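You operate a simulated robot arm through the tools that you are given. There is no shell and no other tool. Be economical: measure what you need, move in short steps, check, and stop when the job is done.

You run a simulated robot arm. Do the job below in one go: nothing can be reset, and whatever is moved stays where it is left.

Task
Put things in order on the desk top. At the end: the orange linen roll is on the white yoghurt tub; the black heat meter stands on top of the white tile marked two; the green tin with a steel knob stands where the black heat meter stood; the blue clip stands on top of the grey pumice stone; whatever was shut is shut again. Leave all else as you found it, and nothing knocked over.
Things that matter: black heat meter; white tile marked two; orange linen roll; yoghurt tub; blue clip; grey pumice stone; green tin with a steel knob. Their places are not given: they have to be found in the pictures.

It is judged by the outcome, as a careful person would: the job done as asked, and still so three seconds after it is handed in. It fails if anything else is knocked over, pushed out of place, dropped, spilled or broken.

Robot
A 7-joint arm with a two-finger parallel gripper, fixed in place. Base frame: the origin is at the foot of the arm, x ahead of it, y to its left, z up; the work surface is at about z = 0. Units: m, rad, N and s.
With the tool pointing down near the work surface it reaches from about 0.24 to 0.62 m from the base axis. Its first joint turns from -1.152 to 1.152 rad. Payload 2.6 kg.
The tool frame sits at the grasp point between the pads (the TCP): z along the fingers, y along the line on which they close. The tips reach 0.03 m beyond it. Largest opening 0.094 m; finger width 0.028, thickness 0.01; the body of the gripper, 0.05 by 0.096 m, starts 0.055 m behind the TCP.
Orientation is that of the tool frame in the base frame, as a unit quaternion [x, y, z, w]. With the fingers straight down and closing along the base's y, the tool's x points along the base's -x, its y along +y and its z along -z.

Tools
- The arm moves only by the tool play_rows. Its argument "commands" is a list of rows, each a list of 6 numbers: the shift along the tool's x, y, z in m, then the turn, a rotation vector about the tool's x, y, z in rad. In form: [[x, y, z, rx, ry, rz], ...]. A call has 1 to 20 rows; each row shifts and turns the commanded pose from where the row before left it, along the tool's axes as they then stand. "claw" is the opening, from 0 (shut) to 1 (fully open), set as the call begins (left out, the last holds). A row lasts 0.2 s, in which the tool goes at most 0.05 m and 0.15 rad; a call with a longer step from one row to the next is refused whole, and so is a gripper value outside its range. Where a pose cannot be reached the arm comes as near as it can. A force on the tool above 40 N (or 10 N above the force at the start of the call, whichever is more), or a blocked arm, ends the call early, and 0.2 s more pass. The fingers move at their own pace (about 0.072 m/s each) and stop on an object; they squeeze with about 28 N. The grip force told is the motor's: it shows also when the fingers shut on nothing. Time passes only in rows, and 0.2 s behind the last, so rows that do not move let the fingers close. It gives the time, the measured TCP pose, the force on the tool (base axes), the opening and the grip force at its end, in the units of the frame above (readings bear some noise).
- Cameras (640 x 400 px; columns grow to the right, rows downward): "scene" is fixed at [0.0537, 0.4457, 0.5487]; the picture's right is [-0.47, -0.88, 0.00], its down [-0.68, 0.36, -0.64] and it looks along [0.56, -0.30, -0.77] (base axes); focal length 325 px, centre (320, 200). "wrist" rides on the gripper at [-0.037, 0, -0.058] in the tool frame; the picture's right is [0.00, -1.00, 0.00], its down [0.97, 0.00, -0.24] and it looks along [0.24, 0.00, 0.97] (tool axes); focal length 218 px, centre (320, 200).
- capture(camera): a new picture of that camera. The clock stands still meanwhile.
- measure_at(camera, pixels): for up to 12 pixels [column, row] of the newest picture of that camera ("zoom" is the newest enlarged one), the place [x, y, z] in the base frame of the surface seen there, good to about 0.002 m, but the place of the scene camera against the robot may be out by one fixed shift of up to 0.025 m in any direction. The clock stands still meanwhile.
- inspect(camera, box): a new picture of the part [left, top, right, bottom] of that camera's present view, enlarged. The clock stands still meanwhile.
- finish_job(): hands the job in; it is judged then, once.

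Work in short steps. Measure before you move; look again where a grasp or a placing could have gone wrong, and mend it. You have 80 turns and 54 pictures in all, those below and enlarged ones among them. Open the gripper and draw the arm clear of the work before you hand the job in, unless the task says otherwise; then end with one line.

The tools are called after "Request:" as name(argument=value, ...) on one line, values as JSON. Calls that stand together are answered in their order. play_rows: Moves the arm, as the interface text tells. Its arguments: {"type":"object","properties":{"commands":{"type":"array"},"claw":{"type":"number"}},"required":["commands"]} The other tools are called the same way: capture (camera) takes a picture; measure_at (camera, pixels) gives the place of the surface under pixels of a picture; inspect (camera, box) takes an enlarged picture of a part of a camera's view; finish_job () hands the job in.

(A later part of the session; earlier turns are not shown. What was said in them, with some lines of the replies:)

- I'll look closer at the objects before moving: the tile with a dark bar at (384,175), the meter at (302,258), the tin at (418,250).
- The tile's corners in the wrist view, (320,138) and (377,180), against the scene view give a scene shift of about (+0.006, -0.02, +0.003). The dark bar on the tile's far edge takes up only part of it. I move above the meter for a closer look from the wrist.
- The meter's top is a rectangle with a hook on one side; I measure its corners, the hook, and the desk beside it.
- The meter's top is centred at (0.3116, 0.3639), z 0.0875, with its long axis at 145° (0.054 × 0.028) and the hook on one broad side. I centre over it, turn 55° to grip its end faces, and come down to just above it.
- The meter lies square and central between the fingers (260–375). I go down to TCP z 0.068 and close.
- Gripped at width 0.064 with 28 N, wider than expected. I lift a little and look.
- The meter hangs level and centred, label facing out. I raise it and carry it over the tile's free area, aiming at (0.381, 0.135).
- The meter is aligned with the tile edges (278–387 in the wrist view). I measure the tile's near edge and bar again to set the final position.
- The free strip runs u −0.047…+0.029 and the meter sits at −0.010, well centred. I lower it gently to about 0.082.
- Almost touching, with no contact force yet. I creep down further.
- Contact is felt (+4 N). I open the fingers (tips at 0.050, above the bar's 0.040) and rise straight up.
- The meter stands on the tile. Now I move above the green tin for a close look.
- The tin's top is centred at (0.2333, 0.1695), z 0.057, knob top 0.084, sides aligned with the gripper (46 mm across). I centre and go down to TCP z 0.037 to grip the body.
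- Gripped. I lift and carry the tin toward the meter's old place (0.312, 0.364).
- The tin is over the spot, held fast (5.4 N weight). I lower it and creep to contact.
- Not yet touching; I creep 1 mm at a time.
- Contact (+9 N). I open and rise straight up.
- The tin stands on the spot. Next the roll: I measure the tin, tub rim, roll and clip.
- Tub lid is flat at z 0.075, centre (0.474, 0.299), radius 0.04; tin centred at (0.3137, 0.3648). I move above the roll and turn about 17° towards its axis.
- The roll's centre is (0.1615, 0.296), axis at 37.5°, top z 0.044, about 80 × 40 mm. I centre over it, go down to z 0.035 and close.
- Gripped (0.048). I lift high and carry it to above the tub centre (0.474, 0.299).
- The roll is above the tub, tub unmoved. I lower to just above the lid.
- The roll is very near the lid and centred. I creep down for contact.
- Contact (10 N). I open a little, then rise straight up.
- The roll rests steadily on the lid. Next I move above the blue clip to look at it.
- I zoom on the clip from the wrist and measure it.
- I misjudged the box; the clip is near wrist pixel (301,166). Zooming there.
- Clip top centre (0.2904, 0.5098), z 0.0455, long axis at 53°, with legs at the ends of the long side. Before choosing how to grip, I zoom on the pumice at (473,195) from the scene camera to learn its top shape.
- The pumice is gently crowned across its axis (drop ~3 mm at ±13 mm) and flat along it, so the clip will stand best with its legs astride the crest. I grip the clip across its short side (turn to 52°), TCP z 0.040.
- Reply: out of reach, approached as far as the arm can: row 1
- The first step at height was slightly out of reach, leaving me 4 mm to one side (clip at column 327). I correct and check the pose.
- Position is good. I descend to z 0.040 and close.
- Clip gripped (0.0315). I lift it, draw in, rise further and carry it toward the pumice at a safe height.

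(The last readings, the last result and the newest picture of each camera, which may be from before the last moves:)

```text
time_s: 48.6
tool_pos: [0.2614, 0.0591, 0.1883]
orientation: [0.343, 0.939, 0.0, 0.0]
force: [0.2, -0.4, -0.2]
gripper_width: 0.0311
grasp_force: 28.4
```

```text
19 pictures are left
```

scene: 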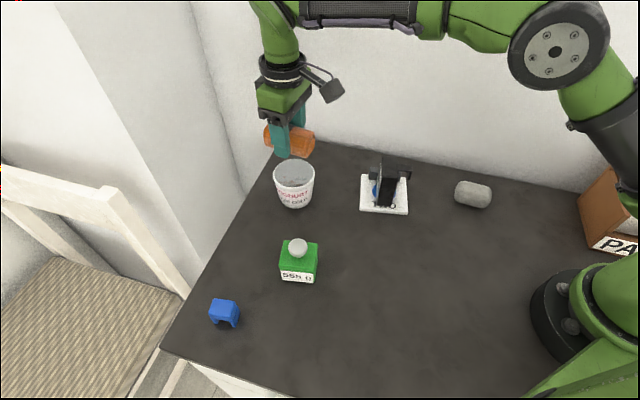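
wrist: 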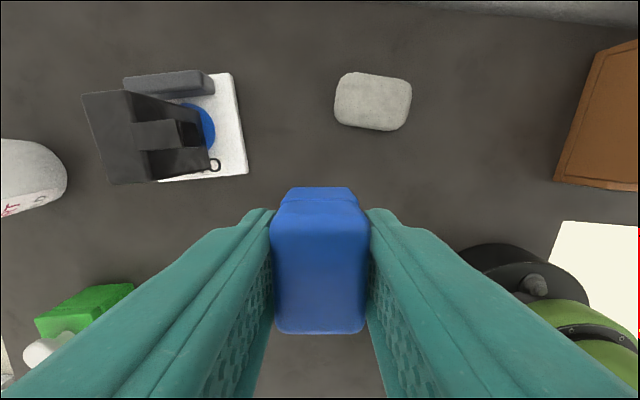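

The pumice is in clear view at (373,102). I zoom and measure its outline and profile.

Request:
inspect(camera="wrist", box=[325, 72, 421, 132])

Request:
measure_at(camera="wrist", pixels=[[336, 98], [345, 98], [355, 99], [373, 101], [390, 103], [400, 104], [409, 105], [375, 75], [374, 82], [372, 112], [371, 120], [370, 127]])

```text
6.67 times, centred on (373, 102) of wrist
```

zoom: 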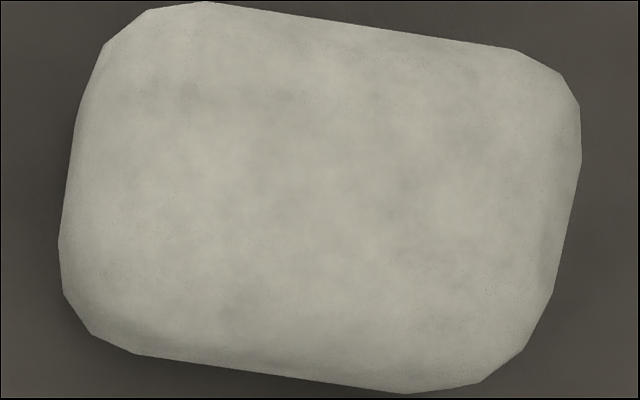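

```text
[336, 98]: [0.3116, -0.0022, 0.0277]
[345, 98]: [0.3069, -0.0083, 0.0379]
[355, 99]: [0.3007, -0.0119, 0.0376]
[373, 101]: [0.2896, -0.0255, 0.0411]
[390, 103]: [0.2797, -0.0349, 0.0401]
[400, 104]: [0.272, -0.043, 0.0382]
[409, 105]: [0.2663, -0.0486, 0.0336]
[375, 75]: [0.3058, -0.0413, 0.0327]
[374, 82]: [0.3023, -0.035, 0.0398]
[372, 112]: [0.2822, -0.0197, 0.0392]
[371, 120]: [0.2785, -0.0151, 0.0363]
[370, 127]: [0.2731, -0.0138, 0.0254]
```

Pumice centre about (0.2917, −0.0279), axis 42.5°, top 0.041 and nearly flat (1.5 mm drop at ±12.5 mm). I also check how near the brown box is, then turn 7° and move above the pumice at height.

Request:
measure_at(camera="wrist", pixels=[[560, 180], [600, 60], [600, 130], [630, 185], [630, 50]])

Request:
play_rows(commands=[[0, 0, 0, 0, 0, 0.129], [-0.0279, -0.0122, 0, 0, 0, 0], [-0.0279, -0.0122, 0, 0, 0, 0], [-0.0279, -0.0122, 0, 0, 0, 0], [0, 0, 0, 0, 0, 0], [0, 0, 0, 0, 0, 0]])

```text
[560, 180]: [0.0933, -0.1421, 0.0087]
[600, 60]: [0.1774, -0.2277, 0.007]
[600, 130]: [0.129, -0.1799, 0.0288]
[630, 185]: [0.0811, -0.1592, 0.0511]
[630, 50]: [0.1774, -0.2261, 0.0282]
```

```text
time_s: 50.0
tool_pos: [0.293, -0.0279, 0.1897]
orientation: [0.402, 0.916, 0.0, 0.0]
force: [0.4, 0.4, -0.5]
gripper_width: 0.0315
grasp_force: 28.4
```

The box is well clear. I lower to clip bottom ~1 cm above the stone and look.

Request:
play_rows(commands=[[0, 0, 0.04, 0, 0, 0], [0, 0, 0.035, 0, 0, 0], [0, 0, 0.022, 0, 0, 0], [0, 0, 0, 0, 0, 0]])

Request:
inspect(camera="scene", box=[425, 150, 521, 220])

Request:
capture(camera="wrist")

```text
time_s: 51.0
tool_pos: [0.2928, -0.0263, 0.0923]
orientation: [0.401, 0.916, 0.001, 0.0]
force: [-0.8, 0.3, -0.5]
gripper_width: 0.0312
grasp_force: 28.1
```

```text
5.71 times, centred on (473, 185) of scene
```

zoom: 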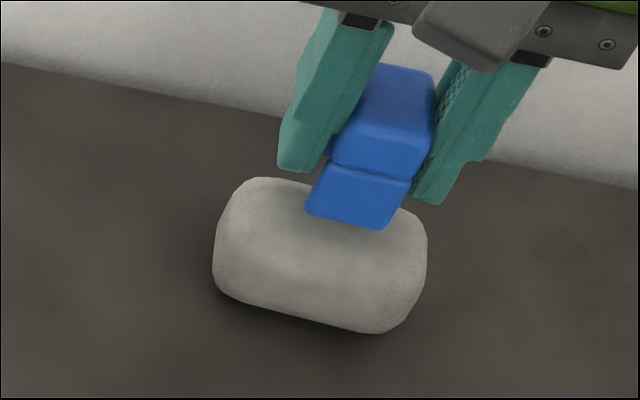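

```text
16 pictures are left
```

wrist: 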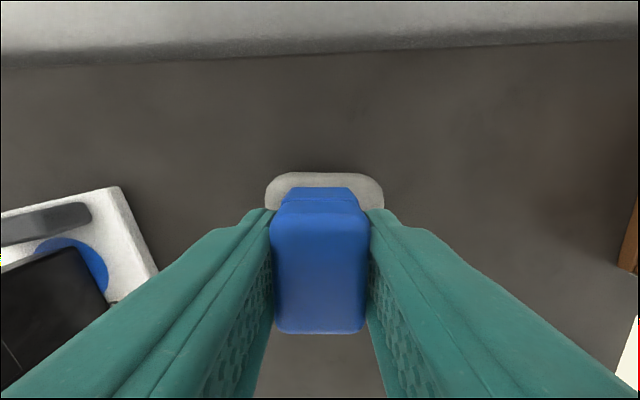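

The clip is square over the stone (stone 265–384, clip 272–368 in the wrist view). I nudge 1 mm and lower to contact in small steps.

Request:
play_rows(commands=[[0, -0.001, 0.005, 0, 0, 0], [0, 0, 0.004, 0, 0, 0], [0, 0, 0, 0, 0, 0]])

Request:
play_rows(commands=[[0, 0, 0.001, 0, 0, 0], [0, 0, 0, 0, 0, 0]])

Request:
play_rows(commands=[[0, 0, 0.001, 0, 0, 0], [0, 0, 0, 0, 0, 0]])

```text
time_s: 51.8
tool_pos: [0.2905, -0.0285, 0.0832]
orientation: [0.401, 0.916, 0.0, 0.0]
force: [0.2, -0.4, -0.3]
gripper_width: 0.031
grasp_force: 28.1
```

```text
time_s: 52.4
tool_pos: [0.2916, -0.0281, 0.0818]
orientation: [0.401, 0.916, 0.0, 0.0]
force: [-0.6, -0.3, -1.1]
gripper_width: 0.0314
grasp_force: 28.1
```

```text
time_s: 53.0
tool_pos: [0.2935, -0.0278, 0.0813]
orientation: [0.401, 0.916, 0.0, 0.001]
force: [0.4, 0.1, -0.9]
gripper_width: 0.0313
grasp_force: 27.9
```

No contact yet; I keep creeping.

Request:
play_rows(commands=[[0, 0, 0.001, 0, 0, 0], [0, 0, 0, 0, 0, 0]])

Request:
play_rows(commands=[[0, 0, 0.0007, 0, 0, 0], [0, 0, 0, 0, 0, 0]])

```text
time_s: 53.6
tool_pos: [0.2919, -0.028, 0.0804]
orientation: [0.401, 0.916, 0.0, 0.0]
force: [0.2, -0.2, 0.2]
gripper_width: 0.0311
grasp_force: 27.9
```

```text
time_s: 54.2
tool_pos: [0.2915, -0.0282, 0.0801]
orientation: [0.402, 0.916, 0.0, 0.0]
force: [0.0, -0.3, -1.1]
gripper_width: 0.0314
grasp_force: 28.0
```

Request:
play_rows(commands=[[0, 0, 0.0007, 0, 0, 0], [0, 0, 0, 0, 0, 0]])

Request:
inspect(camera="scene", box=[425, 150, 521, 220])

```text
time_s: 54.8
tool_pos: [0.293, -0.0284, 0.0789]
orientation: [0.402, 0.916, -0.001, 0.001]
force: [-0.6, -0.9, 7.2]
gripper_width: 0.0313
grasp_force: 28.4
```

```text
5.71 times, centred on (473, 185) of scene
```

zoom: 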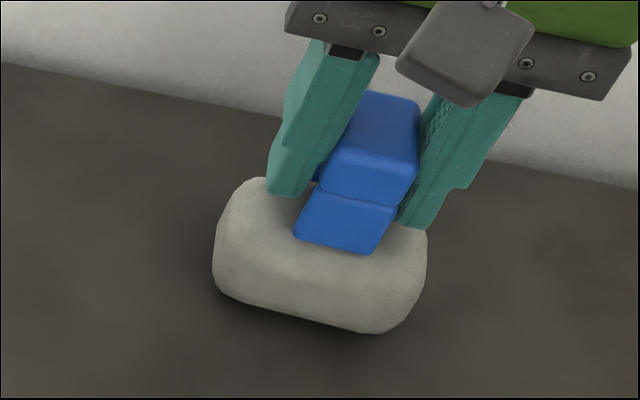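

Contact (7 N); the near leg sits on the near shoulder of the crown. I release slowly and rise.

Request:
play_rows(commands=[[0, 0, 0, 0, 0, 0], [0, 0, 0, 0, 0, 0], [0, 0, 0, 0, 0, 0]], claw=0.55)

Request:
inspect(camera="scene", box=[425, 150, 521, 220])

```text
time_s: 55.6
tool_pos: [0.2925, -0.028, 0.0787]
orientation: [0.401, 0.916, 0.0, -0.001]
force: [0.1, 0.6, -0.6]
gripper_width: 0.0519
grasp_force: 0.1
```

```text
5.71 times, centred on (473, 185) of scene
```

zoom: 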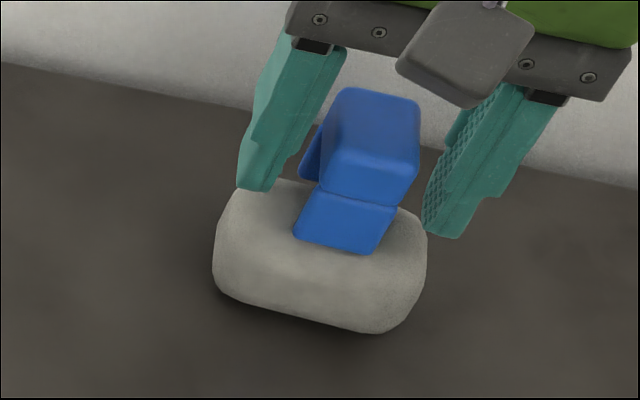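

The clip stands free on the stone. I rise straight up and draw back, letting some time pass, then check everything.

Request:
play_rows(commands=[[0, 0, -0.01, 0, 0, 0], [0, 0, -0.03, 0, 0, 0], [0, 0, -0.04, 0, 0, 0], [0, 0, -0.04, 0, 0, 0], [0, 0, -0.04, 0, 0, 0], [0, 0.03, -0.03, 0, 0, 0], [0, 0, 0, 0, 0, 0], [0, 0, 0, 0, 0, 0]])

Request:
play_rows(commands=[[0, 0, 0, 0, 0, 0], [0, 0, 0, 0, 0, 0], [0, 0, 0, 0, 0, 0], [0, 0, 0, 0, 0, 0], [0, 0, 0, 0, 0, 0]], claw=1)

Request:
capture(camera="scene")

Request:
capture(camera="wrist")

Request:
inspect(camera="scene", box=[350, 140, 520, 240])

```text
time_s: 57.4
tool_pos: [0.3148, -0.0061, 0.2681]
orientation: [0.401, 0.916, 0.0, 0.0]
force: [-0.7, 0.7, -0.7]
gripper_width: 0.0517
grasp_force: 0.1
```

```text
time_s: 58.6
tool_pos: [0.3134, -0.0083, 0.2679]
orientation: [0.401, 0.916, 0.0, -0.001]
force: [-0.4, 0.2, 0.3]
gripper_width: 0.0938
grasp_force: 0.1
```

```text
13 pictures are left
```

scene: 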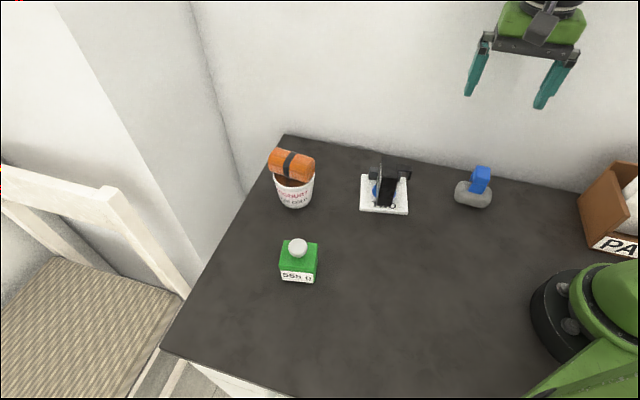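

```text
12 pictures are left
```

wrist: 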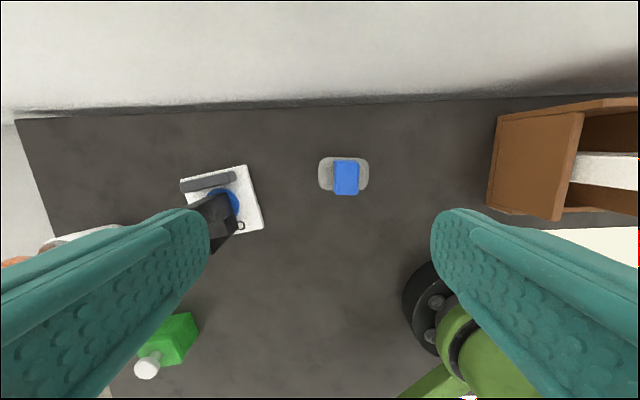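

```text
3.76 times, centred on (435, 190) of scene
```

zoom: 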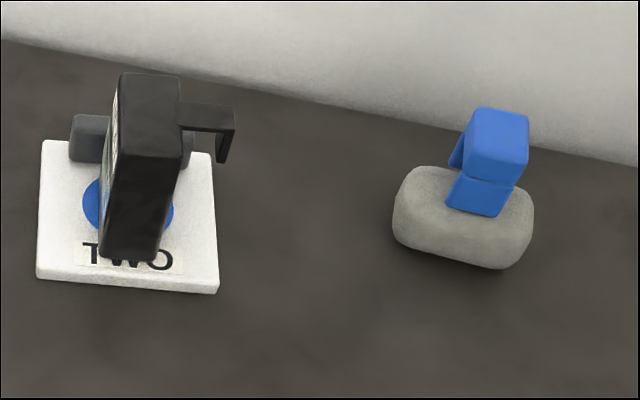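

All four placements hold steady: the roll on the tub, the meter on the tile, the tin on the meter's old spot, and the clip on the stone. Nothing was opened, and the arm is clear with the gripper open, so I hand it in.

Request:
finish_job()

```text
The job is handed in.
```

The job is handed in: the roll is on the yoghurt tub, the heat meter stands on tile two, the green tin stands where the meter was, and the clip stands on the pumice stone. I opened nothing, and the last pictures showed nothing knocked over or out of place.
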